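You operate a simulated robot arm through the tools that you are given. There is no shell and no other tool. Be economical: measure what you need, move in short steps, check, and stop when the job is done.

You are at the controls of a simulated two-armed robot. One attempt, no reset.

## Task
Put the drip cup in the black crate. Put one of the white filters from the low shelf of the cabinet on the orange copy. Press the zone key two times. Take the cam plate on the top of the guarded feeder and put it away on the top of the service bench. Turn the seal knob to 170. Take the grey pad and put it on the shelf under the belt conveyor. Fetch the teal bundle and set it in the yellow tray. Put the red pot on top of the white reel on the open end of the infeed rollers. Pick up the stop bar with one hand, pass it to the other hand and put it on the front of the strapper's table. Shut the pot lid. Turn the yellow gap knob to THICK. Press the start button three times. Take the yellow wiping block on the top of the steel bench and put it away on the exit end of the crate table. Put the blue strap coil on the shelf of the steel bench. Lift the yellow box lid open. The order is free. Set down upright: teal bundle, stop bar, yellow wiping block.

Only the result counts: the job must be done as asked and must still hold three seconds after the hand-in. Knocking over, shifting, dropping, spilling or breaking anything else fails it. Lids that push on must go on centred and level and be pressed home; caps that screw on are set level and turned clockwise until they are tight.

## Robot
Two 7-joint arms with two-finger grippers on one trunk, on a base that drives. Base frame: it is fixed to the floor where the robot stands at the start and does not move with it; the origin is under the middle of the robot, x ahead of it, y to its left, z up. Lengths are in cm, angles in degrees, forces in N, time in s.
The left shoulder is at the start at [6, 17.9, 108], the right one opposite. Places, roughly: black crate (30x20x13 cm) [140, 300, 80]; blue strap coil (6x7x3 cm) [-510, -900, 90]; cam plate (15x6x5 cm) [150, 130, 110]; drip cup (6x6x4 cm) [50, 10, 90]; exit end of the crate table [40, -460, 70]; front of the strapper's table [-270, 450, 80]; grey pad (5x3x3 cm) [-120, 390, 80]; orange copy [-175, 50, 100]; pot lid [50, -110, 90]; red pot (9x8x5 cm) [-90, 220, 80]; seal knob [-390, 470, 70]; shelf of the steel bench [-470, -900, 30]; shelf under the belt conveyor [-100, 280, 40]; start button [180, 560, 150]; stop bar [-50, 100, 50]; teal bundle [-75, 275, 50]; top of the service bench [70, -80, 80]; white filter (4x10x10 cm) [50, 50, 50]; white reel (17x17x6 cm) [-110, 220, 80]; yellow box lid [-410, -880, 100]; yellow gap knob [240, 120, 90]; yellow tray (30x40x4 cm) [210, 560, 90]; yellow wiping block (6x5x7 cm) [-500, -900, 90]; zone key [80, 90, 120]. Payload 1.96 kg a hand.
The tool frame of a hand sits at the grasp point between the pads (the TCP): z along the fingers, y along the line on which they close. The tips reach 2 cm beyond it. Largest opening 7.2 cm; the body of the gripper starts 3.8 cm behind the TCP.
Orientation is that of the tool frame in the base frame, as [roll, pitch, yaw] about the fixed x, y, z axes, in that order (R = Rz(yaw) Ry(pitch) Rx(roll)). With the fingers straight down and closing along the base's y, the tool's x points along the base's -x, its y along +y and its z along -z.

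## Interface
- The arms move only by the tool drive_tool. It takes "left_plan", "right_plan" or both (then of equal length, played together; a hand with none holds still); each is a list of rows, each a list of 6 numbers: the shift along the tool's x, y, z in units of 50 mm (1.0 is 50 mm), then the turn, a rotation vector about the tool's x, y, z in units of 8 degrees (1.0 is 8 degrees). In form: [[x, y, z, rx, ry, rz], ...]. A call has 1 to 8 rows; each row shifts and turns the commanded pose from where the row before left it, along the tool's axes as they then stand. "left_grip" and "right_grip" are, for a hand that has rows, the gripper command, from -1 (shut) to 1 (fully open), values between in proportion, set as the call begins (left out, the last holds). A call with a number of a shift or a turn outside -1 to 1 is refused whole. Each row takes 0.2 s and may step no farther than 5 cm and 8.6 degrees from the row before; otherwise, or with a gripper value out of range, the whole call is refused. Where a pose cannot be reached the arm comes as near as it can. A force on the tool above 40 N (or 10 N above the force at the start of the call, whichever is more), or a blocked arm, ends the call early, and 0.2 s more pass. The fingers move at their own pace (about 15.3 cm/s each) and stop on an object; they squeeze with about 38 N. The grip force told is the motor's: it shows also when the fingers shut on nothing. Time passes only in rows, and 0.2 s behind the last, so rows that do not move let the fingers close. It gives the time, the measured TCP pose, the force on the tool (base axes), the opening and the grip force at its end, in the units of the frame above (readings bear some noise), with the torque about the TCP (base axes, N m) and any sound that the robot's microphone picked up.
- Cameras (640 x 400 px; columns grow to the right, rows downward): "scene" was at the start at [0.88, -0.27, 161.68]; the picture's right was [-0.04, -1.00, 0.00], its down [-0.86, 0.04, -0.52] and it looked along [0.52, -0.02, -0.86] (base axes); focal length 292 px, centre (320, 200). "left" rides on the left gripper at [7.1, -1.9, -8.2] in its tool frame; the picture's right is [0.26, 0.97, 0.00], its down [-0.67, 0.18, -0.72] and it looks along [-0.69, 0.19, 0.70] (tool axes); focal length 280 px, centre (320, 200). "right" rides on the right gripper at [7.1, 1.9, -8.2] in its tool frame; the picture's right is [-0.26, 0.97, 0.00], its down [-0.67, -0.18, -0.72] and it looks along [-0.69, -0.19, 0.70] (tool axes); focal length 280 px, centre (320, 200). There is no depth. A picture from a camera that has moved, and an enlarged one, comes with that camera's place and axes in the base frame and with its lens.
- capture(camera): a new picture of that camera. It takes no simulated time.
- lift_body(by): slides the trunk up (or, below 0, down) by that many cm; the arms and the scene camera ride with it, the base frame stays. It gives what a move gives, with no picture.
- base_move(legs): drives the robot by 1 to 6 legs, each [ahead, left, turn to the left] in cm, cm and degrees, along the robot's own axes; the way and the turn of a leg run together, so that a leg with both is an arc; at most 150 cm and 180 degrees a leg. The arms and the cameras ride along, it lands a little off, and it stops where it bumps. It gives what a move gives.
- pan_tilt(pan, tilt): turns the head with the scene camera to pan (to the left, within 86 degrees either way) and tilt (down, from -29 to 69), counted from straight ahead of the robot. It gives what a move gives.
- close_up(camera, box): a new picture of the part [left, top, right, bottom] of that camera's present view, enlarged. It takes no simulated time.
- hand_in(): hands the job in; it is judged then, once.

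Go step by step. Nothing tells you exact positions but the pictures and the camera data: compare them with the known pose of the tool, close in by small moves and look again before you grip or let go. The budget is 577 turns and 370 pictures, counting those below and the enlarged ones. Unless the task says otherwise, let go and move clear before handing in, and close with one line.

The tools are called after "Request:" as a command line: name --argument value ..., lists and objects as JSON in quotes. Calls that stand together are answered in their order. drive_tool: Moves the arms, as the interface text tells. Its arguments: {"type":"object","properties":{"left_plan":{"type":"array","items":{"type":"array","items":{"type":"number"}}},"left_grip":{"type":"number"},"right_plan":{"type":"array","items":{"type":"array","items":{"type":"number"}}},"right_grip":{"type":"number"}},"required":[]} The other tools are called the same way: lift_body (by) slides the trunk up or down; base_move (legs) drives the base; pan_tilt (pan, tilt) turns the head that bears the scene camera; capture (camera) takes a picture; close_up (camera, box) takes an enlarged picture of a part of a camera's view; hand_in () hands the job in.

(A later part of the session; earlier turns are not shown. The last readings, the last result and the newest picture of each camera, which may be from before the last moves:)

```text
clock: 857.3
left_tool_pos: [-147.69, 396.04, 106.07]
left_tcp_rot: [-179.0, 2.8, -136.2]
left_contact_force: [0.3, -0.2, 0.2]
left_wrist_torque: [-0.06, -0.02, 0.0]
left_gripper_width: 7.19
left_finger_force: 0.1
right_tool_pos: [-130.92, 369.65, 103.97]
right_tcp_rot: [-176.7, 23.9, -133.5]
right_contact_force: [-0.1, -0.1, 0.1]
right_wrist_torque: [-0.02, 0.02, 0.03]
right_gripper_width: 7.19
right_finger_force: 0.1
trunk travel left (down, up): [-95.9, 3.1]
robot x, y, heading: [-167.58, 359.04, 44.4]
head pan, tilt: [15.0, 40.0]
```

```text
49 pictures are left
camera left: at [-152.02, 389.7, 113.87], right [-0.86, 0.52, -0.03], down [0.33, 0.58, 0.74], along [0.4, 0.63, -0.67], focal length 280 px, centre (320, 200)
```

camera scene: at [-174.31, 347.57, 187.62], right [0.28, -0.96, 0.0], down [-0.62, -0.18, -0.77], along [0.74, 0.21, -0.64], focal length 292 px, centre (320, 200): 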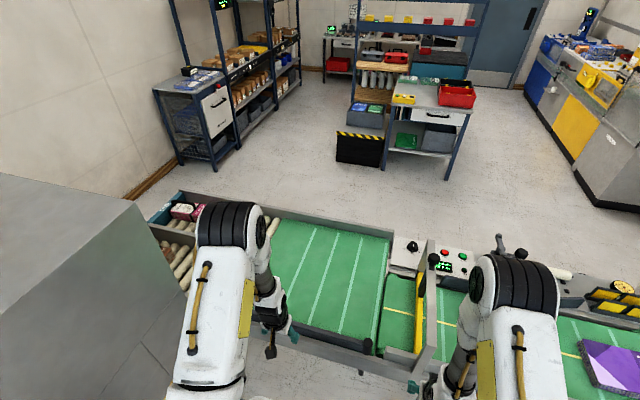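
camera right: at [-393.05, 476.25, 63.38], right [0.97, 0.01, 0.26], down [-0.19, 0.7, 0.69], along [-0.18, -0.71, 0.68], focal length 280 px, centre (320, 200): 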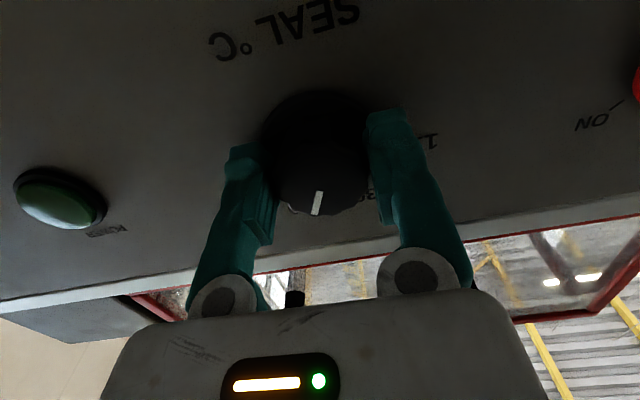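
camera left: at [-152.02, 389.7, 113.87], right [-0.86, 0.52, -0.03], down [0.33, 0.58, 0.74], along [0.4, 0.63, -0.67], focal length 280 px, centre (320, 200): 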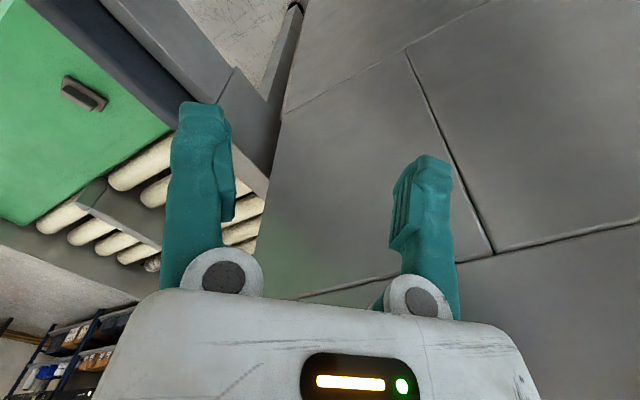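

The left hand grazed the enclosure; the right hand is well placed instead. Retracting the left and moving in with the right over the pad at [-117, 388.5].

Request:
drive_tool --left_plan '[[0.8, -0.2, 0, 0, 0, 0], [0.8, -0.2, 0, 0, 0, 0], [0.4, 0, 0, 0, 0, 0]]' --right_plan '[[0, 0, 0, 0, 0.8, 0], [0, 0, 0, 0, 0.8, 0], [0, 0, 0, 0, 0.4, 0]]'

Request:
base_move --legs '[[12, 0, 0]]'

Request:
drive_tool --right_plan '[[-0.6, 0.2, 0, 0, 0, 0], [-0.6, 0.2, 0.2, 0, 0, 0], [-0.5, 0.1, 0.4, 0, 0, 0], [0, 0, 0, 0, 0, 0]]'

Request:
capture --camera "right"

```text
clock: 858.1
left_tool_pos: [-153.52, 387.81, 105.76]
left_tcp_rot: [-179.0, 2.9, -136.3]
left_contact_force: [-0.1, -0.5, 0.4]
left_wrist_torque: [0.0, 0.0, 0.02]
left_gripper_width: 7.18
left_finger_force: 0.0
right_tool_pos: [-130.98, 369.77, 104.06]
right_tcp_rot: [-176.9, 7.7, -134.4]
right_contact_force: [-0.3, 0.2, -0.7]
right_wrist_torque: [-0.02, -0.03, -0.02]
right_gripper_width: 7.21
right_finger_force: 0.1
trunk travel left (down, up): [-95.9, 3.1]
robot x, y, heading: [-167.64, 359.15, 44.7]
head pan, tilt: [15.0, 40.0]
```

```text
clock: 859.3
left_tool_pos: [-144.92, 396.14, 105.74]
left_tcp_rot: [-179.0, 2.8, -136.5]
left_contact_force: [-0.4, -0.4, -0.7]
left_wrist_torque: [0.02, 0.0, -0.01]
left_gripper_width: 7.21
left_finger_force: 0.0
right_tool_pos: [-122.18, 378.1, 104.07]
right_tcp_rot: [-177.0, 8.1, -134.6]
right_contact_force: [0.6, 0.4, 0.2]
right_wrist_torque: [0.02, -0.01, 0.0]
right_gripper_width: 7.2
right_finger_force: 0.1
trunk travel left (down, up): [-95.9, 3.1]
robot x, y, heading: [-158.73, 367.43, 44.5]
head pan, tilt: [15.0, 40.0]
```

```text
clock: 860.3
left_tool_pos: [-144.85, 396.35, 105.6]
left_tcp_rot: [-179.0, 2.9, -136.4]
left_contact_force: [0.7, 0.4, 0.0]
left_wrist_torque: [0.01, -0.03, -0.03]
left_gripper_width: 7.2
left_finger_force: 0.0
right_tool_pos: [-117.9, 386.07, 102.12]
right_tcp_rot: [-176.9, 7.9, -134.6]
right_contact_force: [-0.8, 0.2, 0.3]
right_wrist_torque: [0.01, -0.01, -0.03]
right_gripper_width: 7.21
right_finger_force: 0.1
trunk travel left (down, up): [-95.9, 3.1]
robot x, y, heading: [-158.81, 367.73, 44.5]
head pan, tilt: [15.0, 40.0]
```

```text
48 pictures are left
camera right: at [-125.12, 382.05, 109.11], right [-0.5, 0.87, -0.01], down [0.5, 0.3, 0.81], along [0.71, 0.4, -0.59], focal length 280 px, centre (320, 200)
```

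right: 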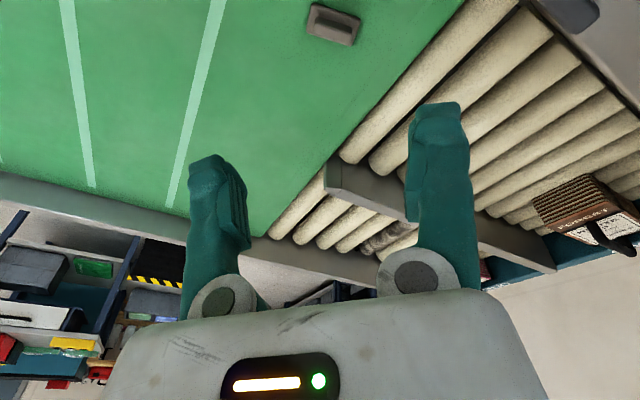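

Pad at [-116.2, 388.1], turned a bit. Aligning and lowering.

Request:
drive_tool --right_plan '[[-0.5, 0.05, 0, 0, 0.5, 1], [0, 0, 0.6, 0, 0.4, 1], [0, 0, 0.7, 0, 0, 1], [0, 0, 0.8, 0, 0, 0], [0, 0, 0.8, 0, 0, 0], [0, 0, 0, 0, 0, 0]]'

Request:
capture --camera "right"

```text
refused: row 1 steps farther than a row can; nothing moved
```

```text
47 pictures are left
camera right: at [-125.12, 382.05, 109.11], right [-0.5, 0.87, -0.01], down [0.5, 0.3, 0.81], along [0.71, 0.4, -0.59], focal length 280 px, centre (320, 200)
```

right: 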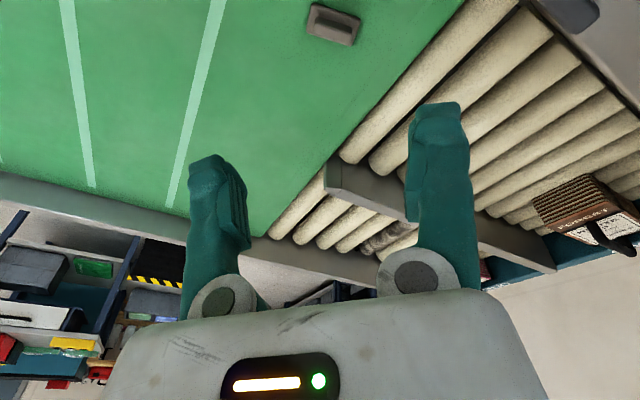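

The combined turn was too large per row; separating the turns.

Request:
drive_tool --right_plan '[[-0.5, 0.05, 0, 0, 0, 1], [0, 0, 0.5, 0, 0, 1], [0, 0, 0.7, 0, 0, 1], [0, 0, 0.8, 0, 0.8, 0], [0, 0, 0.8, 0, 0, 0], [0, 0, 0, 0, 0, 0]]'

Request:
capture --camera "right"

```text
clock: 861.7
left_tool_pos: [-144.86, 396.44, 105.66]
left_tcp_rot: [-179.0, 2.7, -136.3]
left_contact_force: [-0.3, 0.3, 0.1]
left_wrist_torque: [0.02, 0.05, -0.01]
left_gripper_width: 7.19
left_finger_force: 0.1
right_tool_pos: [-114.71, 388.93, 88.38]
right_tcp_rot: [179.5, 1.9, -158.8]
right_contact_force: [-0.6, -0.3, -0.1]
right_wrist_torque: [-0.03, 0.03, 0.01]
right_gripper_width: 7.18
right_finger_force: 0.0
trunk travel left (down, up): [-95.9, 3.1]
robot x, y, heading: [-159.1, 367.6, 44.7]
head pan, tilt: [15.0, 40.0]
```

```text
46 pictures are left
camera right: at [-122.12, 387.92, 96.26], right [-0.11, 0.99, 0.02], down [0.67, 0.06, 0.74], along [0.73, 0.09, -0.68], focal length 280 px, centre (320, 200)
```

right: 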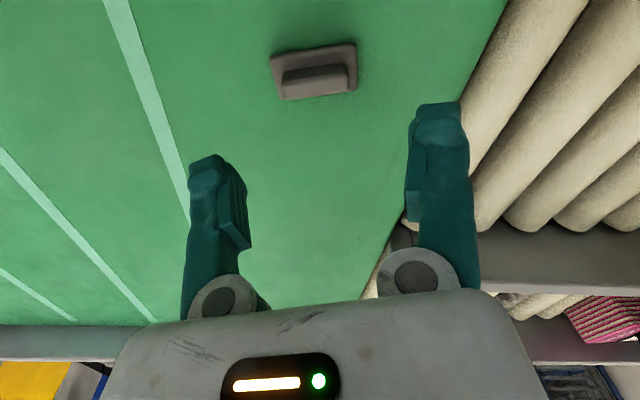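

Aligned. Shifting 1.5 cm back, lowering to the belt and gripping.

Request:
drive_tool --right_plan '[[0.3, 0.04, 0.3, 0, 0, 0], [0, 0, 0.5, 0, 0, 0], [0, 0, 0.3, 0, 0, 0], [0, 0, 0.2, 0, 0, 0], [0, 0, 0.15, 0, 0, 0], [0, 0, 0.15, 0, 0, 0]]'

Request:
drive_tool --right_plan '[[0, 0, -0.05, 0, 0, 0], [0, 0, 0, 0, 0, 0], [0, 0, 0, 0, 0, 0], [0, 0, 0, 0, 0, 0]]' --right_grip -1

Request:
capture --camera "right"

```text
clock: 862.9
left_tool_pos: [-145.01, 396.17, 105.7]
left_tcp_rot: [-179.0, 3.0, -136.4]
left_contact_force: [-0.5, 0.0, -0.3]
left_wrist_torque: [0.03, 0.02, -0.02]
left_gripper_width: 7.18
left_finger_force: 0.1
right_tool_pos: [-116.06, 388.6, 81.73]
right_tcp_rot: [179.5, 2.1, -159.0]
right_contact_force: [-8.4, -4.7, 20.9]
right_wrist_torque: [-0.98, -0.11, -0.24]
right_gripper_width: 7.2
right_finger_force: 0.0
trunk travel left (down, up): [-95.9, 3.1]
robot x, y, heading: [-159.22, 367.59, 44.5]
head pan, tilt: [15.0, 40.0]
stopped in row 5 (right hand): the force on the tool passed its limit at 43 N (the readings are from after the stop); the commanded pose is now the measured one
```

```text
clock: 863.2
left_tool_pos: [-145.22, 395.97, 105.98]
left_tcp_rot: [-179.0, 3.2, -136.6]
left_contact_force: [-0.7, 0.1, -0.1]
left_wrist_torque: [0.0, 0.01, 0.01]
left_gripper_width: 7.19
left_finger_force: 0.2
right_tool_pos: [-115.75, 388.45, 82.36]
right_tcp_rot: [179.8, 2.8, -158.7]
right_contact_force: [3.5, -1.8, 61.5]
right_wrist_torque: [-0.01, 0.07, -0.02]
right_gripper_width: 3.52
right_finger_force: 40.4
trunk travel left (down, up): [-95.9, 3.1]
robot x, y, heading: [-159.35, 368.1, 44.3]
head pan, tilt: [15.0, 40.0]
stopped in row 1 (right hand): the force on the tool passed its limit at 55 N (the readings are from after the stop); the commanded pose is now the measured one
```

```text
45 pictures are left
camera right: at [-123.24, 387.49, 90.09], right [-0.11, 0.99, 0.02], down [0.66, 0.06, 0.75], along [0.74, 0.09, -0.66], focal length 280 px, centre (320, 200)
```

right: 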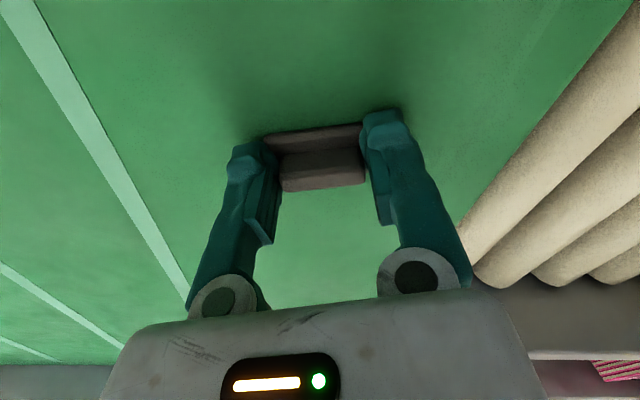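

The pad's ridge is gripped. Lifting.

Request:
drive_tool --right_plan '[[0, 0, -0.2, 0, 0, 0], [0, 0, -0.5, 0, 0, 0], [0, 0, -0.7, 0, 0, 0], [0, 0, -0.7, 0, 0, 0]]'

Request:
capture --camera "right"

```text
clock: 864.2
left_tool_pos: [-144.66, 396.27, 105.61]
left_tcp_rot: [-179.0, 2.8, -136.5]
left_contact_force: [-0.4, 0.1, -1.1]
left_wrist_torque: [0.01, 0.01, 0.03]
left_gripper_width: 7.18
left_finger_force: 0.0
right_tool_pos: [-115.96, 388.25, 92.28]
right_tcp_rot: [-179.9, 1.7, -158.6]
right_contact_force: [0.1, -0.5, 0.3]
right_wrist_torque: [0.0, 0.0, 0.0]
right_gripper_width: 3.18
right_finger_force: 38.6
trunk travel left (down, up): [-95.9, 3.1]
robot x, y, heading: [-158.62, 367.52, 44.6]
head pan, tilt: [15.0, 40.0]
```

```text
44 pictures are left
camera right: at [-123.4, 387.29, 100.16], right [-0.11, 0.99, 0.01], down [0.67, 0.07, 0.74], along [0.73, 0.08, -0.68], focal length 280 px, centre (320, 200)
```

right: 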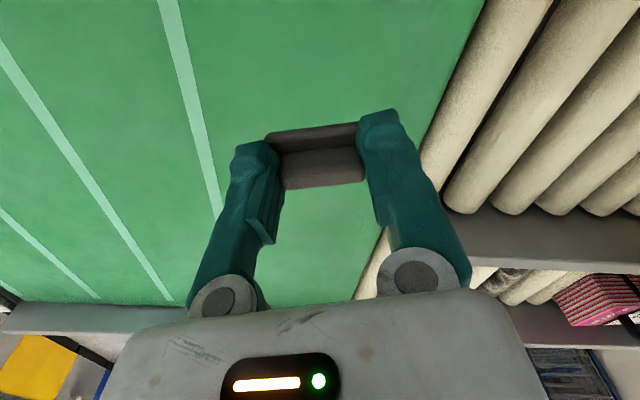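

Pad held. Backing away, turning to face east, moving south along the conveyor and lowering to shelf height.

Request:
base_move --legs '[[-48, 0, 0], [0, 0, -44.6], [0, -46, 0]]'

Request:
lift_body --by -38

Request:
pan_tilt --pan -10 --tilt 40

Request:
capture --camera "scene"

```text
clock: 871.5
left_tool_pos: [-163.39, 298.24, 105.74]
left_tcp_rot: [-179.1, 2.8, 178.9]
left_contact_force: [-0.5, 1.0, 0.3]
left_wrist_torque: [0.03, -0.01, 0.0]
left_gripper_width: 7.22
left_finger_force: 0.0
right_tool_pos: [-148.52, 272.28, 92.32]
right_tcp_rot: [-179.9, 1.8, 156.6]
right_contact_force: [-0.6, -0.2, -0.2]
right_wrist_torque: [0.01, -0.06, 0.02]
right_gripper_width: 3.28
right_finger_force: 38.2
trunk travel left (down, up): [-95.9, 3.1]
robot x, y, heading: [-193.44, 287.66, -0.7]
head pan, tilt: [15.0, 40.0]
```

```text
clock: 875.2
left_tool_pos: [-163.26, 298.15, 67.68]
left_tcp_rot: [-179.0, 2.9, 178.9]
left_contact_force: [0.3, 0.7, -0.6]
left_wrist_torque: [-0.01, 0.02, 0.03]
left_gripper_width: 7.18
left_finger_force: 0.0
right_tool_pos: [-148.59, 272.11, 54.3]
right_tcp_rot: [179.9, 1.9, 156.6]
right_contact_force: [-1.0, 0.1, -0.6]
right_wrist_torque: [-0.02, 0.01, -0.01]
right_gripper_width: 3.26
right_finger_force: 38.1
trunk travel left (down, up): [-57.9, 41.1]
robot x, y, heading: [-193.76, 287.54, -0.2]
head pan, tilt: [15.0, 40.0]
```

```text
clock: 876.1
left_tool_pos: [-163.34, 298.07, 67.77]
left_tcp_rot: [-179.0, 2.9, 178.8]
left_contact_force: [0.6, -0.8, -0.4]
left_wrist_torque: [0.03, 0.0, 0.01]
left_gripper_width: 7.19
left_finger_force: 0.2
right_tool_pos: [-148.46, 272.07, 54.28]
right_tcp_rot: [180.0, 1.8, 156.8]
right_contact_force: [0.5, 0.4, -0.1]
right_wrist_torque: [0.0, 0.02, 0.0]
right_gripper_width: 3.25
right_finger_force: 38.1
trunk travel left (down, up): [-57.9, 41.1]
robot x, y, heading: [-193.46, 287.5, -0.3]
head pan, tilt: [-10.0, 40.0]
```

```text
43 pictures are left
camera scene: at [-190.98, 286.13, 149.62], right [-0.18, -0.98, 0.0], down [-0.63, 0.11, -0.77], along [0.75, -0.13, -0.64], focal length 292 px, centre (320, 200)
```

scene: 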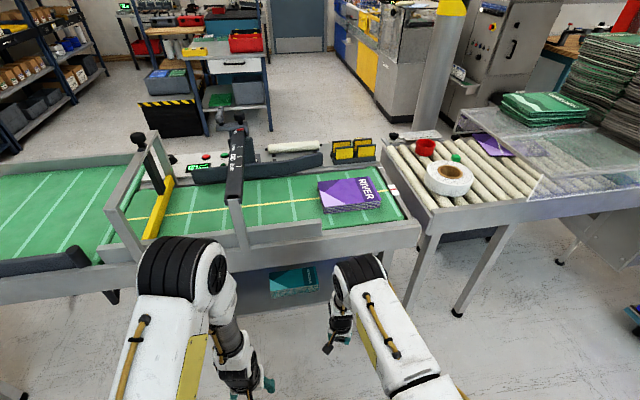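

Request:
close_up --camera "scene" --box '[200, 230, 440, 380]'

```text
2.67 times, centred on (320, 305) of scene
camera zoom: at [-190.98, 286.13, 149.62], right [-0.18, -0.98, 0.0], down [-0.63, 0.11, -0.77], along [0.75, -0.13, -0.64], focal length 778 px, centre (320, -80)
```

zoom: 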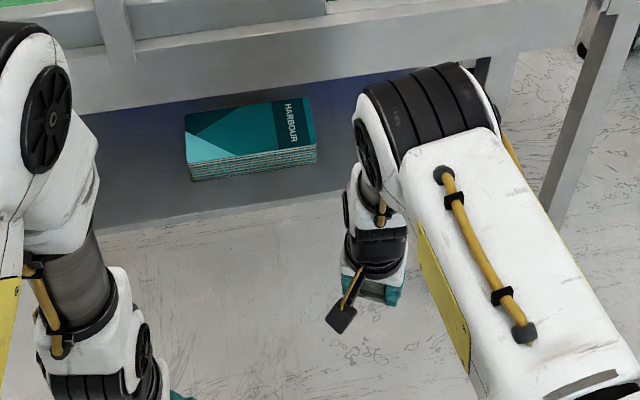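

HARBOUR bundle and the shelf (z≈30) are visible. I'll tilt the right hand 30° forward and slide the pad onto the shelf beside the bundle.

Request:
drive_tool --right_plan '[[0, -0.2, 0, 0, 0, -1], [0, -0.2, 0, 0, 0, -1], [0, -0.2, 0, 0, 0, -1], [0, -0.2, 0, 0, -1, 0], [0, 0, 0, 0, -1, 0], [0, 0, 0, 0, -1, 0], [0, 0, 0, 0, -0.8, 0]]'

Request:
lift_body --by -15

Request:
base_move --legs '[[27, -2, 0.3]]'

Request:
capture --camera "scene"

```text
clock: 877.7
left_tool_pos: [-163.22, 298.17, 67.69]
left_tcp_rot: [-179.0, 2.7, 178.9]
left_contact_force: [-0.2, -0.6, -0.5]
left_wrist_torque: [0.01, 0.03, 0.02]
left_gripper_width: 7.2
left_finger_force: 0.0
right_tool_pos: [-149.32, 268.25, 54.31]
right_tcp_rot: [-179.2, 32.2, -178.9]
right_contact_force: [0.4, 0.0, -0.4]
right_wrist_torque: [-0.03, -0.01, 0.0]
right_gripper_width: 3.24
right_finger_force: 37.8
trunk travel left (down, up): [-57.9, 41.1]
robot x, y, heading: [-193.4, 287.51, -0.4]
head pan, tilt: [-10.0, 40.0]
```

```text
clock: 879.4
left_tool_pos: [-163.36, 298.22, 52.8]
left_tcp_rot: [-179.0, 2.8, 178.9]
left_contact_force: [-0.4, -0.1, 0.2]
left_wrist_torque: [0.03, 0.0, 0.01]
left_gripper_width: 7.21
left_finger_force: 0.1
right_tool_pos: [-149.23, 268.34, 39.15]
right_tcp_rot: [-179.0, 32.1, -178.9]
right_contact_force: [-0.1, -0.6, 0.4]
right_wrist_torque: [0.02, -0.01, -0.02]
right_gripper_width: 3.25
right_finger_force: 37.8
trunk travel left (down, up): [-42.9, 56.1]
robot x, y, heading: [-193.57, 287.3, -0.2]
head pan, tilt: [-10.0, 40.0]
```

```text
clock: 881.1
left_tool_pos: [-142.23, 296.56, 52.7]
left_tcp_rot: [-179.0, 2.9, 179.0]
left_contact_force: [0.0, 1.1, 0.8]
left_wrist_torque: [0.02, 0.03, -0.02]
left_gripper_width: 7.2
left_finger_force: 0.1
right_tool_pos: [-128.68, 266.74, 39.05]
right_tcp_rot: [-179.2, 31.2, -178.8]
right_contact_force: [-0.6, 0.7, -0.4]
right_wrist_torque: [-0.02, 0.01, 0.03]
right_gripper_width: 3.24
right_finger_force: 37.8
trunk travel left (down, up): [-42.9, 56.1]
robot x, y, heading: [-172.37, 286.03, -0.0]
head pan, tilt: [-10.0, 40.0]
stopped in leg 1: the force on the tool passed its limit at 90 N (the readings are from after the stop); the commanded pose is now the measured one
```

```text
41 pictures are left
camera scene: at [-169.97, 284.49, 134.61], right [-0.17, -0.98, 0.0], down [-0.63, 0.11, -0.77], along [0.75, -0.13, -0.64], focal length 292 px, centre (320, 200)
```

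scene: 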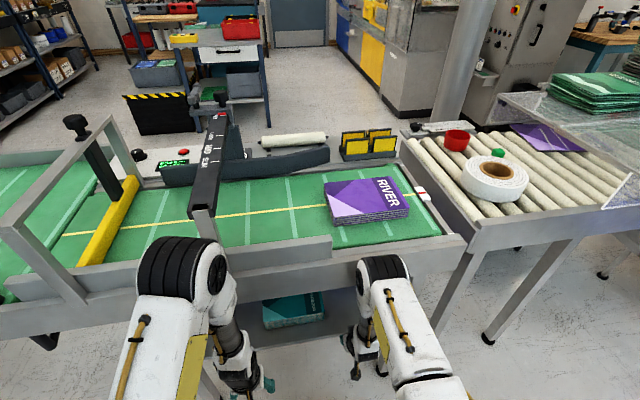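

The shelf's edge is at z≈38–40. Backing slightly, raising, and going in above it.

Request:
base_move --legs '[[-4, 0, 0]]'

Request:
lift_body --by 8.5

Request:
base_move --legs '[[13, 0, 0]]'

Request:
capture --camera "right"

```text
clock: 882.0
left_tool_pos: [-146.25, 296.49, 52.73]
left_tcp_rot: [-179.0, 2.9, 179.0]
left_contact_force: [0.3, -0.7, -0.5]
left_wrist_torque: [-0.03, 0.01, -0.02]
left_gripper_width: 7.18
left_finger_force: 0.0
right_tool_pos: [-132.81, 266.71, 39.08]
right_tcp_rot: [-179.0, 31.3, -178.9]
right_contact_force: [-0.3, -0.3, 0.5]
right_wrist_torque: [-0.01, -0.01, 0.02]
right_gripper_width: 3.26
right_finger_force: 38.0
trunk travel left (down, up): [-42.9, 56.1]
robot x, y, heading: [-176.51, 285.86, 0.2]
head pan, tilt: [-10.0, 40.0]
```

```text
clock: 883.2
left_tool_pos: [-146.31, 296.53, 61.24]
left_tcp_rot: [-179.0, 2.8, 178.9]
left_contact_force: [-0.5, 0.3, -0.6]
left_wrist_torque: [0.01, 0.0, 0.02]
left_gripper_width: 7.22
left_finger_force: 0.1
right_tool_pos: [-132.76, 266.68, 47.58]
right_tcp_rot: [-179.1, 31.2, -178.8]
right_contact_force: [0.0, 0.3, -0.4]
right_wrist_torque: [0.02, -0.01, -0.01]
right_gripper_width: 3.25
right_finger_force: 38.1
trunk travel left (down, up): [-51.4, 47.6]
robot x, y, heading: [-176.34, 286.26, 0.0]
head pan, tilt: [-10.0, 40.0]
```

```text
clock: 884.3
left_tool_pos: [-137.83, 296.56, 61.62]
left_tcp_rot: [-178.8, 3.5, 178.6]
left_contact_force: [-0.2, 0.0, -0.5]
left_wrist_torque: [0.02, 0.01, 0.02]
left_gripper_width: 7.23
left_finger_force: 0.1
right_tool_pos: [-126.03, 266.7, 47.42]
right_tcp_rot: [-179.2, 30.0, -179.1]
right_contact_force: [1.1, -0.1, 0.1]
right_wrist_torque: [-0.01, 0.03, -0.03]
right_gripper_width: 3.22
right_finger_force: 37.9
trunk travel left (down, up): [-51.4, 47.6]
robot x, y, heading: [-167.26, 285.86, -0.6]
head pan, tilt: [-10.0, 40.0]
stopped in leg 1: the robot was blocked; the commanded pose is now the measured one
```

```text
40 pictures are left
camera right: at [-136.16, 268.59, 50.9], right [0.22, 0.97, 0.12], down [0.23, -0.17, 0.96], along [0.95, -0.18, -0.26], focal length 280 px, centre (320, 200)
```

right: 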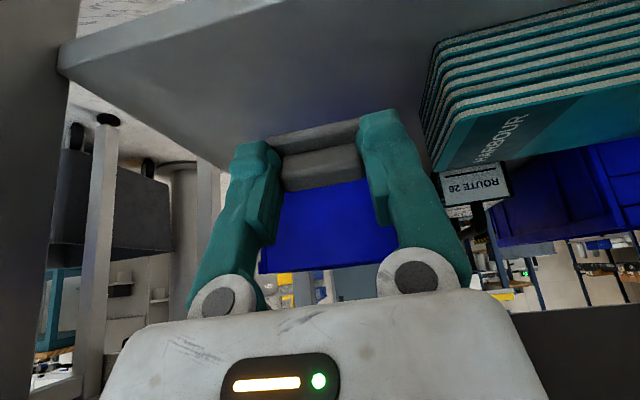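

Something blocked (likely the left hand at the beam). Retracting the left hand and reaching the right arm in further.

Request:
drive_tool --left_plan '[[0.7, 0.3, 0, 0, 0, 0], [0.7, 0.3, 0, 0, 0, 0], [0, 0, 0, 0, 0, 0], [0, 0, 0, 0, 0, 0]]' --right_plan '[[-0.5, 0, 0.3, 0, 0, 0], [-0.5, 0, 0.3, 0, 0, 0], [-0.4, 0, 0.24, 0, 0, 0], [0, 0, 0, 0, 0, 0]]'

Request:
capture --camera "right"

```text
clock: 885.5
left_tool_pos: [-145.25, 298.91, 61.08]
left_tcp_rot: [-178.7, 3.3, 177.4]
left_contact_force: [-0.7, -0.3, 0.0]
left_wrist_torque: [0.06, -0.03, 0.01]
left_gripper_width: 7.2
left_finger_force: 0.0
right_tool_pos: [-126.01, 266.32, 44.28]
right_tcp_rot: [-179.9, 21.5, 179.7]
right_contact_force: [0.7, 0.2, 0.4]
right_wrist_torque: [-0.04, 0.01, -0.02]
right_gripper_width: 3.17
right_finger_force: 37.7
trunk travel left (down, up): [-51.4, 47.6]
robot x, y, heading: [-168.68, 285.06, -1.9]
head pan, tilt: [-10.0, 40.0]
stopped in row 4 (right hand): the arm was blocked; the commanded pose is now the measured one
```

```text
39 pictures are left
camera right: at [-135.62, 268.32, 49.31], right [0.25, 0.96, 0.09], down [0.36, -0.18, 0.91], along [0.9, -0.19, -0.4], focal length 280 px, centre (320, 200)
```

right: 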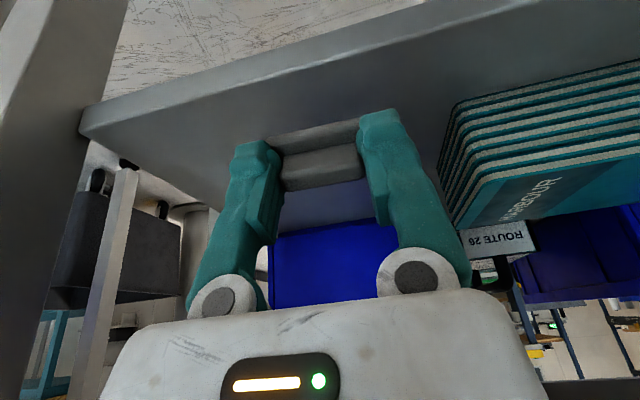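

Blocked by the forearm at the beam. Pitching the hand flatter and trying a bit deeper.

Request:
drive_tool --right_plan '[[0.1, 0, -0.1, 0, -1, 0], [0, 0, 0, 0, -1, 0], [0, 0, 0, 0, -1, 0], [-0.3, 0, 0.4, 0, 0, 0], [-0.3, 0, 0.4, 0, 0, 0], [0, 0, 0, 0, 0, 0]]'

Request:
capture --camera "right"

```text
clock: 886.9
left_tool_pos: [-144.37, 299.02, 60.64]
left_tcp_rot: [-179.0, 2.7, 177.7]
left_contact_force: [-0.5, 0.2, 0.3]
left_wrist_torque: [-0.02, -0.03, -0.01]
left_gripper_width: 7.22
left_finger_force: 0.0
right_tool_pos: [-120.12, 266.26, 43.27]
right_tcp_rot: [-179.7, 45.8, 179.9]
right_contact_force: [-0.1, -0.1, 0.4]
right_wrist_torque: [-0.02, -0.02, 0.0]
right_gripper_width: 3.26
right_finger_force: 37.7
trunk travel left (down, up): [-51.4, 47.6]
robot x, y, heading: [-168.37, 285.72, -1.4]
head pan, tilt: [-10.0, 40.0]
```

```text
38 pictures are left
camera right: at [-130.9, 268.17, 44.0], right [0.19, 0.96, 0.19], down [-0.04, -0.18, 0.98], along [0.98, -0.19, 0.01], focal length 280 px, centre (320, 200)
```

right: 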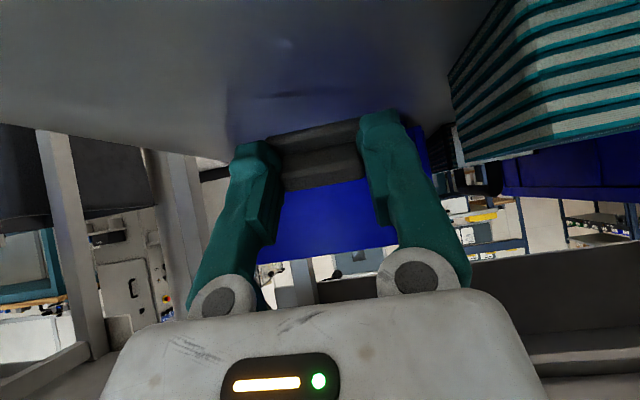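

Now over the shelf, 8 cm in. Lowering to contact and releasing.

Request:
drive_tool --right_plan '[[0.07, 0, 0.07, 0, 0, 0], [0.07, 0, 0.07, 0, 0, 0], [0.07, 0, 0.07, 0, 0, 0], [0.07, 0, 0.07, 0, 0, 0], [0, 0, 0, 0, 0, 0]]'

Request:
drive_tool --right_plan '[[0, 0, 0, 0, 0, 0], [0, 0, 0, 0, 0, 0], [-0.1, 0, -0.3, 0, 0, 0], [0, 0, -0.6, 0, 0, 0], [0, 0, -0.6, 0, 0, 0]]' --right_grip 0.6

Request:
capture --camera "right"

```text
clock: 888.1
left_tool_pos: [-143.97, 299.06, 60.66]
left_tcp_rot: [-179.0, 2.4, 177.7]
left_contact_force: [-0.1, -0.6, 0.4]
left_wrist_torque: [0.01, 0.02, -0.01]
left_gripper_width: 7.18
left_finger_force: 0.0
right_tool_pos: [-119.57, 266.2, 41.58]
right_tcp_rot: [-179.8, 45.8, -179.9]
right_contact_force: [0.4, -0.1, -0.4]
right_wrist_torque: [-0.02, 0.02, -0.05]
right_gripper_width: 3.23
right_finger_force: 37.9
trunk travel left (down, up): [-51.4, 47.6]
robot x, y, heading: [-167.91, 285.83, -1.2]
head pan, tilt: [-10.0, 40.0]
```

```text
clock: 889.3
left_tool_pos: [-144.02, 299.01, 60.56]
left_tcp_rot: [-178.9, 2.5, 177.8]
left_contact_force: [1.2, 0.6, 0.1]
left_wrist_torque: [-0.01, -0.01, -0.01]
left_gripper_width: 7.2
left_finger_force: 0.0
right_tool_pos: [-124.7, 266.33, 47.35]
right_tcp_rot: [-179.7, 45.8, -179.9]
right_contact_force: [-0.6, 0.4, -0.1]
right_wrist_torque: [0.01, 0.0, 0.03]
right_gripper_width: 5.75
right_finger_force: 0.1
trunk travel left (down, up): [-51.4, 47.6]
robot x, y, heading: [-168.19, 285.88, -1.3]
head pan, tilt: [-10.0, 40.0]
```

```text
37 pictures are left
camera right: at [-135.48, 268.3, 47.8], right [0.19, 0.96, 0.19], down [-0.04, -0.18, 0.98], along [0.98, -0.19, 0.01], focal length 280 px, centre (320, 200)
```

right: 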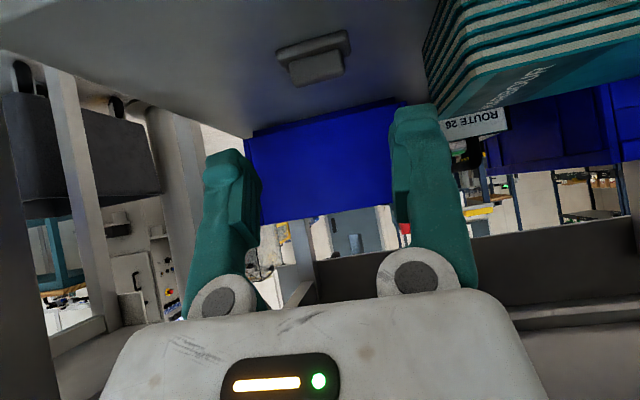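

The pad lies flat on the shelf. Before leaving, I'll look past the bundle for another teal one on the shelf's east side.

Request:
drive_tool --right_plan '[[0.2, -0.8, -0.3, 0, 0, 0], [0, -0.9, 0, 0, 0, 0], [0, -0.9, 0, 0, 0, 0]]'

Request:
close_up --camera "right" --box '[380, 40, 640, 240]'

```text
clock: 890.1
left_tool_pos: [-144.06, 299.22, 60.66]
left_tcp_rot: [-178.9, 2.6, 178.0]
left_contact_force: [0.7, -0.5, -0.4]
left_wrist_torque: [0.03, 0.02, 0.0]
left_gripper_width: 7.19
left_finger_force: 0.0
right_tool_pos: [-126.38, 256.12, 47.56]
right_tcp_rot: [178.6, 45.7, -179.7]
right_contact_force: [-4.4, 14.0, 8.2]
right_wrist_torque: [-0.11, 0.01, -0.05]
right_gripper_width: 4.98
right_finger_force: 0.1
trunk travel left (down, up): [-51.4, 47.6]
robot x, y, heading: [-168.15, 286.05, -1.1]
head pan, tilt: [-10.0, 40.0]
stopped in row 3 (right hand): the force on the tool passed its limit at 96 N (the readings are from after the stop); the commanded pose is now the measured one
```

```text
2.00 times, centred on (510, 140) of right
camera zoom: at [-137.27, 257.82, 48.12], right [0.16, 0.97, 0.2], down [-0.04, -0.2, 0.98], along [0.99, -0.17, 0.0], focal length 561 px, centre (-60, 320)
```

zoom: 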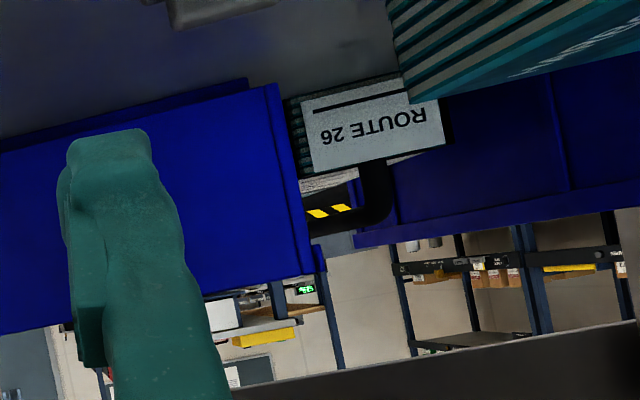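

I see a second bundle with a ROUTE 26 label between the blue bins on the east side — that matches the given place. Withdrawing now; next the red pot from this west side.

Request:
drive_tool --right_plan '[[0.1, 0.2, -0.1, 0, 0, 0], [0.46, 0.1, -0.48, 0, 0, 0], [0.46, 0, -0.48, 0, 0, 0], [0.3, 0, -0.3, 0, 0, 0]]'

Request:
base_move --legs '[[-22, 0, 1], [0, -66, 0]]'

Request:
lift_body --by 27

Request:
pan_tilt --pan 0 --tilt 40

Request:
capture --camera "scene"

```text
clock: 891.1
left_tool_pos: [-144.07, 299.11, 60.63]
left_tcp_rot: [-179.1, 2.4, 177.9]
left_contact_force: [-0.1, -0.3, 0.1]
left_wrist_torque: [-0.02, 0.0, -0.02]
left_gripper_width: 7.2
left_finger_force: 0.0
right_tool_pos: [-136.14, 257.38, 47.68]
right_tcp_rot: [178.9, 45.7, -179.8]
right_contact_force: [0.1, -0.2, -0.4]
right_wrist_torque: [-0.04, 0.02, 0.01]
right_gripper_width: 5.76
right_finger_force: 0.0
trunk travel left (down, up): [-51.4, 47.6]
robot x, y, heading: [-168.4, 286.03, -0.8]
head pan, tilt: [-10.0, 40.0]
```

```text
clock: 896.1
left_tool_pos: [-166.82, 233.24, 60.69]
left_tcp_rot: [-179.0, 2.5, 178.7]
left_contact_force: [0.3, -0.5, 0.2]
left_wrist_torque: [0.0, -0.01, 0.01]
left_gripper_width: 7.19
left_finger_force: 0.0
right_tool_pos: [-158.26, 191.67, 47.65]
right_tcp_rot: [178.7, 45.7, -179.0]
right_contact_force: [0.2, 0.8, 0.1]
right_wrist_torque: [-0.05, 0.03, 0.01]
right_gripper_width: 5.75
right_finger_force: 0.0
trunk travel left (down, up): [-51.4, 47.6]
robot x, y, heading: [-190.73, 219.61, -0.4]
head pan, tilt: [-10.0, 40.0]
```

```text
clock: 898.9
left_tool_pos: [-166.74, 233.31, 87.6]
left_tcp_rot: [-179.0, 2.3, 178.7]
left_contact_force: [-0.4, -0.3, 0.3]
left_wrist_torque: [-0.02, 0.01, 0.03]
left_gripper_width: 7.18
left_finger_force: 0.1
right_tool_pos: [-158.26, 191.64, 74.57]
right_tcp_rot: [178.8, 45.6, -179.0]
right_contact_force: [-0.2, -0.6, -0.5]
right_wrist_torque: [0.04, 0.0, -0.02]
right_gripper_width: 5.75
right_finger_force: 0.1
trunk travel left (down, up): [-78.4, 20.6]
robot x, y, heading: [-190.57, 219.82, -0.5]
head pan, tilt: [-10.0, 40.0]
```

```text
clock: 899.6
left_tool_pos: [-166.83, 233.39, 87.79]
left_tcp_rot: [-179.0, 2.4, 178.7]
left_contact_force: [-0.2, -0.2, 0.6]
left_wrist_torque: [0.02, -0.02, 0.0]
left_gripper_width: 7.19
left_finger_force: 0.0
right_tool_pos: [-158.34, 191.73, 74.61]
right_tcp_rot: [178.7, 45.7, -179.0]
right_contact_force: [-0.3, -0.4, -0.4]
right_wrist_torque: [0.0, -0.02, 0.01]
right_gripper_width: 5.76
right_finger_force: 0.0
trunk travel left (down, up): [-78.4, 20.6]
robot x, y, heading: [-190.55, 219.25, -0.5]
head pan, tilt: [0.0, 40.0]
```

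```text
35 pictures are left
camera scene: at [-188.07, 219.75, 170.12], right [-0.01, -1.0, 0.0], down [-0.64, 0.0, -0.77], along [0.77, -0.01, -0.64], focal length 292 px, centre (320, 200)
```

scene: 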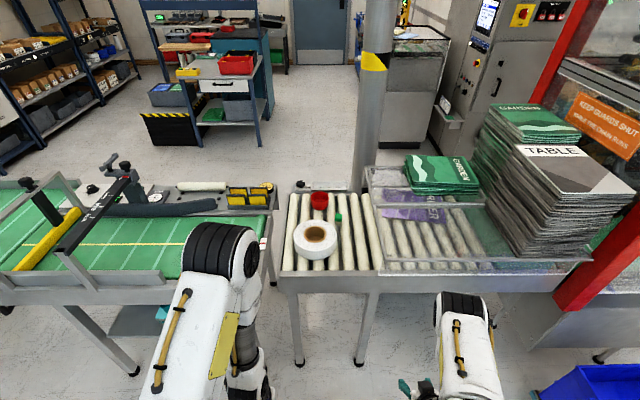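

Request:
close_up --camera "scene" --box '[270, 175, 390, 275]'

```text
4.00 times, centred on (330, 225) of scene
camera zoom: at [-188.07, 219.75, 170.12], right [-0.01, -1.0, 0.0], down [-0.64, 0.0, -0.77], along [0.77, -0.01, -0.64], focal length 1168 px, centre (280, 100)
```

zoom: 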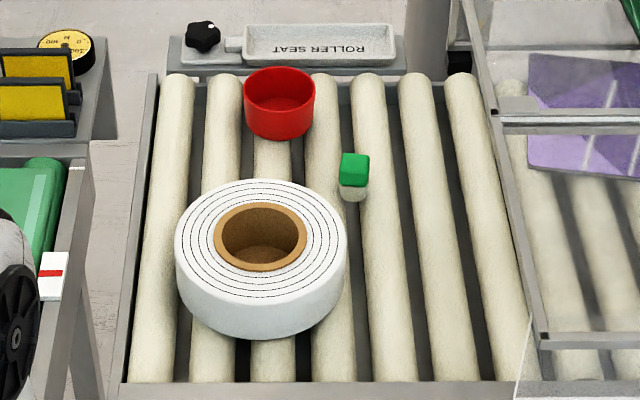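

The pot is an open cup at [-82.3, 218.4], rim z≈84; the reel has a 9 cm hole, so I'll set the pot on its far annulus. Raising the right hand and bringing it in line.

Request:
drive_tool --right_plan '[[-0.55, 0.3, -0.55, 0, 0, 0], [-0.55, 0.3, -0.55, 0, 0, 0], [-0.55, 0.3, -0.55, 0, 0, 0], [-0.55, 0.3, -0.55, 0, 0, 0], [-0.55, 0.3, -0.55, 0, 0, 0], [0, 0.9, 0, 0, 0, 0], [0, 0.9, 0, 0, 0, 0], [0, 0.9, 0, 0, 0, 0]]' --right_grip -0.1

Request:
drive_tool --right_plan '[[0, 0.9, 0, 0, 0, 0], [0, 0.9, 0, 0, 0, 0], [0, 0, 0, 0, 0, 0]]' --left_plan '[[0.3, 0.8, -0.5, 0, 0, 0], [0.3, 0.8, -0.5, 0, 0, 0], [0, 0.6, -0.5, 0, 0, 0]]'

Request:
base_move --legs '[[40, 0, 0.5]]'

Request:
capture --camera "scene"

```text
clock: 901.4
left_tool_pos: [-166.77, 233.45, 87.67]
left_tcp_rot: [-179.0, 2.4, 178.6]
left_contact_force: [0.1, 0.1, 0.1]
left_wrist_torque: [0.0, -0.01, -0.04]
left_gripper_width: 7.19
left_finger_force: 0.0
right_tool_pos: [-157.33, 212.21, 92.15]
right_tcp_rot: [178.8, 45.6, -178.9]
right_contact_force: [0.0, -0.1, -0.4]
right_wrist_torque: [0.01, 0.01, -0.01]
right_gripper_width: 3.25
right_finger_force: 0.1
right hand out of reach, approached as far as the arm can: row 5, 6
trunk travel left (down, up): [-78.4, 20.6]
robot x, y, heading: [-190.43, 219.74, -0.5]
head pan, tilt: [0.0, 40.0]
```

```text
clock: 902.2
left_tool_pos: [-166.24, 245.15, 91.56]
left_tcp_rot: [-179.0, 2.3, 178.6]
left_contact_force: [0.0, -0.6, -0.6]
left_wrist_torque: [0.02, 0.02, 0.0]
left_gripper_width: 7.18
left_finger_force: 0.1
left hand out of reach, approached as far as the arm can: row 1, 2, 3
right_tool_pos: [-157.54, 220.93, 92.36]
right_tcp_rot: [178.7, 45.7, -179.0]
right_contact_force: [0.6, 0.0, -0.6]
right_wrist_torque: [0.01, 0.01, 0.01]
right_gripper_width: 3.24
right_finger_force: 0.0
trunk travel left (down, up): [-78.4, 20.6]
robot x, y, heading: [-190.67, 219.38, -0.4]
head pan, tilt: [0.0, 40.0]
```

```text
clock: 904.7
left_tool_pos: [-126.32, 245.46, 91.46]
left_tcp_rot: [-179.0, 2.3, 179.4]
left_contact_force: [-0.7, 1.0, -0.6]
left_wrist_torque: [-0.04, -0.02, -0.01]
left_gripper_width: 7.21
left_finger_force: 0.1
right_tool_pos: [-117.35, 221.26, 92.41]
right_tcp_rot: [178.7, 45.8, -178.3]
right_contact_force: [0.0, -0.1, -0.6]
right_wrist_torque: [0.0, 0.0, 0.01]
right_gripper_width: 3.22
right_finger_force: 0.0
trunk travel left (down, up): [-78.4, 20.6]
robot x, y, heading: [-150.37, 219.66, 0.4]
head pan, tilt: [0.0, 40.0]
```

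```text
33 pictures are left
camera scene: at [-147.88, 219.79, 170.12], right [0.01, -1.0, 0.0], down [-0.64, 0.0, -0.77], along [0.77, 0.0, -0.64], focal length 292 px, centre (320, 200)
```

scene: 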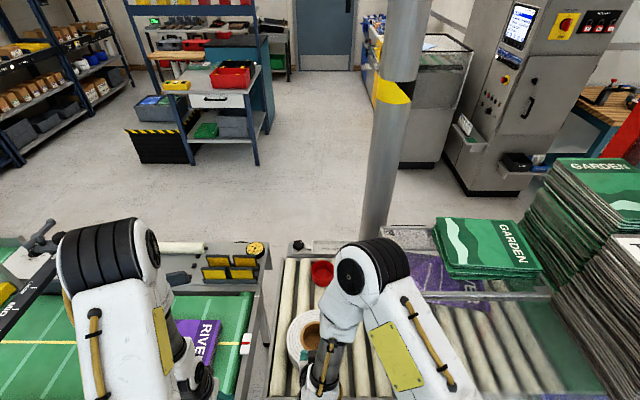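

Two views put the pot at [-87.7, 219], rim z≈88.4. Raising a little and reaching forward over the reel.

Request:
lift_body --by 4

Request:
drive_tool --right_plan '[[-0.6, 0.08, 0.6, 0, 0, 0], [-0.6, 0.08, 0.6, 0, 0, 0], [-0.6, 0.08, 0.6, 0, 0, 0], [-0.6, 0.08, 0.6, 0, 0, 0], [-0.6, 0.06, 0.6, 0, 0, 0], [0, 0, 0, 0, 0, 0]]'

Request:
capture --camera "right"

```text
clock: 905.5
left_tool_pos: [-126.29, 245.57, 95.51]
left_tcp_rot: [-178.9, 2.4, 179.4]
left_contact_force: [1.3, -0.4, -0.5]
left_wrist_torque: [0.0, 0.01, -0.03]
left_gripper_width: 7.22
left_finger_force: 0.1
right_tool_pos: [-117.38, 221.35, 96.4]
right_tcp_rot: [178.9, 45.6, -178.4]
right_contact_force: [-0.3, 0.3, -0.3]
right_wrist_torque: [-0.03, 0.0, 0.01]
right_gripper_width: 3.24
right_finger_force: 0.0
trunk travel left (down, up): [-82.4, 16.6]
robot x, y, heading: [-150.42, 219.51, 0.3]
head pan, tilt: [0.0, 40.0]
```

```text
clock: 906.9
left_tool_pos: [-126.23, 245.47, 95.48]
left_tcp_rot: [-178.9, 2.4, 179.5]
left_contact_force: [-0.7, 0.1, -0.3]
left_wrist_torque: [0.0, 0.02, 0.0]
left_gripper_width: 7.18
left_finger_force: 0.1
right_tool_pos: [-96.24, 224.22, 96.48]
right_tcp_rot: [178.8, 45.6, -178.3]
right_contact_force: [0.1, -0.7, 0.3]
right_wrist_torque: [-0.03, 0.01, -0.02]
right_gripper_width: 3.23
right_finger_force: 0.0
trunk travel left (down, up): [-82.4, 16.6]
robot x, y, heading: [-150.14, 219.64, 0.3]
head pan, tilt: [0.0, 40.0]
```

```text
32 pictures are left
camera right: at [-106.98, 225.63, 97.07], right [0.14, 0.97, 0.2], down [-0.03, -0.2, 0.98], along [0.99, -0.14, 0.0], focal length 280 px, centre (320, 200)
```

right: 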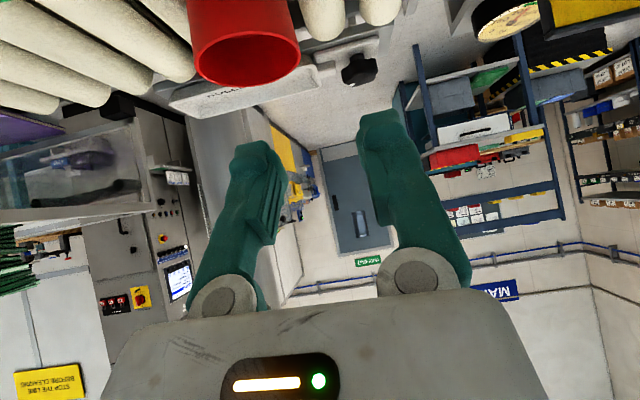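

The pot's rim centre is about [-86.7, 219.3, 86.5]. Descending toward its left wall.

Request:
drive_tool --right_plan '[[0.08, -0.06, 0.63, 0, 0, 0], [0.08, -0.06, 0.63, 0, 0, 0], [0.06, -0.04, 0.5, 0, 0, 0], [0, 0, 0, 0, 0, 0]]'

Request:
capture --camera "right"

```text
clock: 907.9
left_tool_pos: [-126.29, 245.47, 95.46]
left_tcp_rot: [-178.8, 2.3, 179.4]
left_contact_force: [0.4, 0.6, -1.5]
left_wrist_torque: [0.04, -0.01, -0.02]
left_gripper_width: 7.19
left_finger_force: 0.1
right_tool_pos: [-90.67, 223.73, 89.53]
right_tcp_rot: [178.8, 45.6, -178.4]
right_contact_force: [0.0, 0.4, 0.0]
right_wrist_torque: [0.02, 0.0, 0.01]
right_gripper_width: 3.24
right_finger_force: 0.1
trunk travel left (down, up): [-82.4, 16.6]
robot x, y, heading: [-150.34, 220.25, 0.4]
head pan, tilt: [0.0, 40.0]
```

```text
31 pictures are left
camera right: at [-101.58, 225.19, 90.21], right [0.14, 0.97, 0.2], down [-0.03, -0.2, 0.98], along [0.99, -0.14, 0.0], focal length 280 px, centre (320, 200)
```

right: 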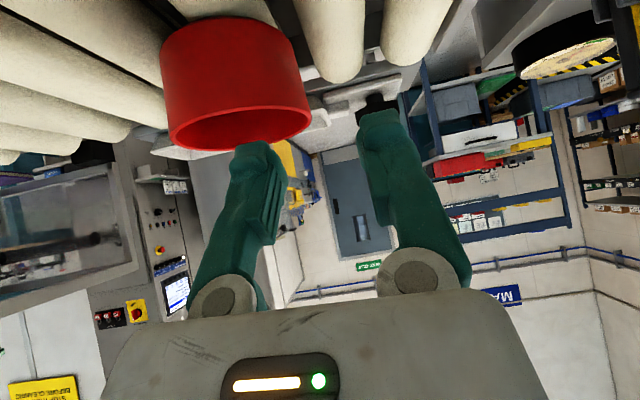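

Fingers straddle the wall line. Going in and pinching the wall.

Request:
drive_tool --right_plan '[[0.05, -0.06, 0.6, 0, 0, 0], [0.05, 0, 0.57, 0, 0, 0], [0, 0, 0, 0, 0, 0]]'

Request:
drive_tool --right_plan '[[0, 0, 0, 0, 0, 0], [0, 0, 0, 0, 0, 0], [0, 0, 0, 0, 0, 0]]' --right_grip -1

Request:
capture --camera "right"

```text
clock: 908.4
left_tool_pos: [-126.43, 245.5, 95.47]
left_tcp_rot: [-178.9, 2.4, 179.4]
left_contact_force: [0.6, 0.4, -0.4]
left_wrist_torque: [0.01, 0.0, -0.03]
left_gripper_width: 7.23
left_finger_force: 0.0
right_tool_pos: [-88.54, 223.78, 87.45]
right_tcp_rot: [178.2, 45.7, -178.5]
right_contact_force: [-6.2, -1.3, 11.6]
right_wrist_torque: [0.11, 1.6, 0.39]
right_gripper_width: 3.22
right_finger_force: 0.0
trunk travel left (down, up): [-82.4, 16.6]
robot x, y, heading: [-150.44, 219.7, 0.5]
head pan, tilt: [0.0, 40.0]
stopped in row 2 (right hand): the force on the tool passed its limit at 66 N (the readings are from after the stop); the commanded pose is now the measured one
```

```text
clock: 909.2
left_tool_pos: [-126.37, 245.5, 95.53]
left_tcp_rot: [-178.9, 2.4, 179.4]
left_contact_force: [-1.1, 0.3, 1.2]
left_wrist_torque: [0.02, -0.01, 0.01]
left_gripper_width: 7.2
left_finger_force: 0.0
right_tool_pos: [-88.47, 223.67, 87.37]
right_tcp_rot: [178.3, 45.7, -178.6]
right_contact_force: [-4.8, -0.5, 13.1]
right_wrist_torque: [0.18, 1.71, 0.24]
right_gripper_width: 0.01
right_finger_force: 29.1
trunk travel left (down, up): [-82.4, 16.6]
robot x, y, heading: [-150.83, 219.63, 0.4]
head pan, tilt: [0.0, 40.0]
```

```text
30 pictures are left
camera right: at [-99.32, 225.22, 88.05], right [0.14, 0.97, 0.21], down [-0.03, -0.21, 0.98], along [0.99, -0.14, 0.0], focal length 280 px, centre (320, 200)
```

right: 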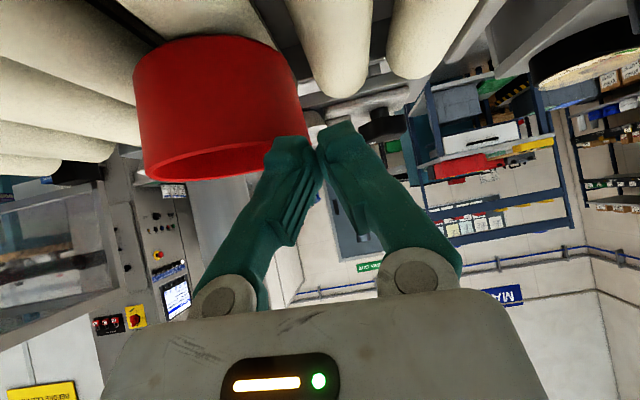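

The hand camera met the reel. I'll back up, use a steeper hand (25°), and bring the base 6 cm closer.

Request:
drive_tool --right_plan '[[-0.4, 0, -0.4, 0, 0, 0], [-0.5, 0, -0.5, 0, 0, 0], [0, 0, -0.3, 0, 1, 0], [0, 0, 0, 0, 1, 0], [0, 0, 0, 0, 0.6, 0], [0, 0, 0, 0, 0, 0]]' --right_grip -0.1

Request:
base_move --legs '[[6, 0, 0]]'

Request:
capture --camera "right"

```text
clock: 910.6
left_tool_pos: [-126.25, 245.54, 95.4]
left_tcp_rot: [-178.8, 2.3, 179.4]
left_contact_force: [-0.2, -0.1, -0.4]
left_wrist_torque: [0.0, 0.0, -0.02]
left_gripper_width: 7.2
left_finger_force: 0.2
right_tool_pos: [-89.48, 223.71, 94.11]
right_tcp_rot: [179.7, 30.8, -178.3]
right_contact_force: [0.5, 0.1, -0.6]
right_wrist_torque: [-0.01, 0.0, 0.03]
right_gripper_width: 3.24
right_finger_force: 0.1
right hand out of reach, approached as far as the arm can: row 3, 4
trunk travel left (down, up): [-82.4, 16.6]
robot x, y, heading: [-150.32, 219.7, 0.5]
head pan, tilt: [0.0, 40.0]
```

```text
clock: 911.5
left_tool_pos: [-122.92, 245.52, 95.29]
left_tcp_rot: [-178.9, 2.1, 179.0]
left_contact_force: [1.3, 0.8, -1.6]
left_wrist_torque: [-0.03, 0.01, 0.0]
left_gripper_width: 7.2
left_finger_force: 0.0
right_tool_pos: [-86.09, 223.39, 93.85]
right_tcp_rot: [179.6, 30.6, -178.7]
right_contact_force: [-0.1, 0.7, -0.3]
right_wrist_torque: [-0.03, 0.03, -0.01]
right_gripper_width: 3.23
right_finger_force: 0.0
trunk travel left (down, up): [-82.4, 16.6]
robot x, y, heading: [-147.46, 219.54, -0.2]
head pan, tilt: [0.0, 40.0]
```

```text
29 pictures are left
camera right: at [-96.23, 224.97, 97.27], right [0.2, 0.97, 0.14], down [0.22, -0.18, 0.96], along [0.95, -0.16, -0.25], focal length 280 px, centre (320, 200)
```

right: 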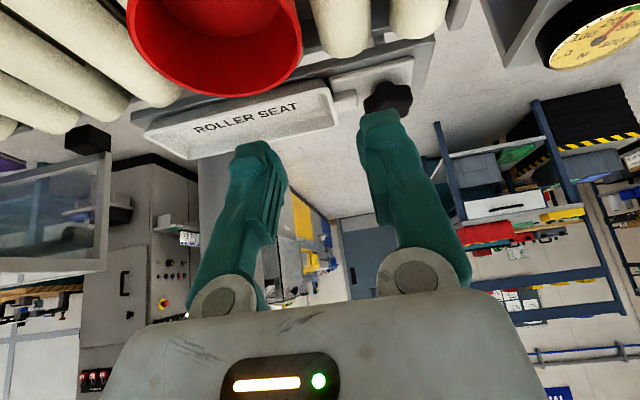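

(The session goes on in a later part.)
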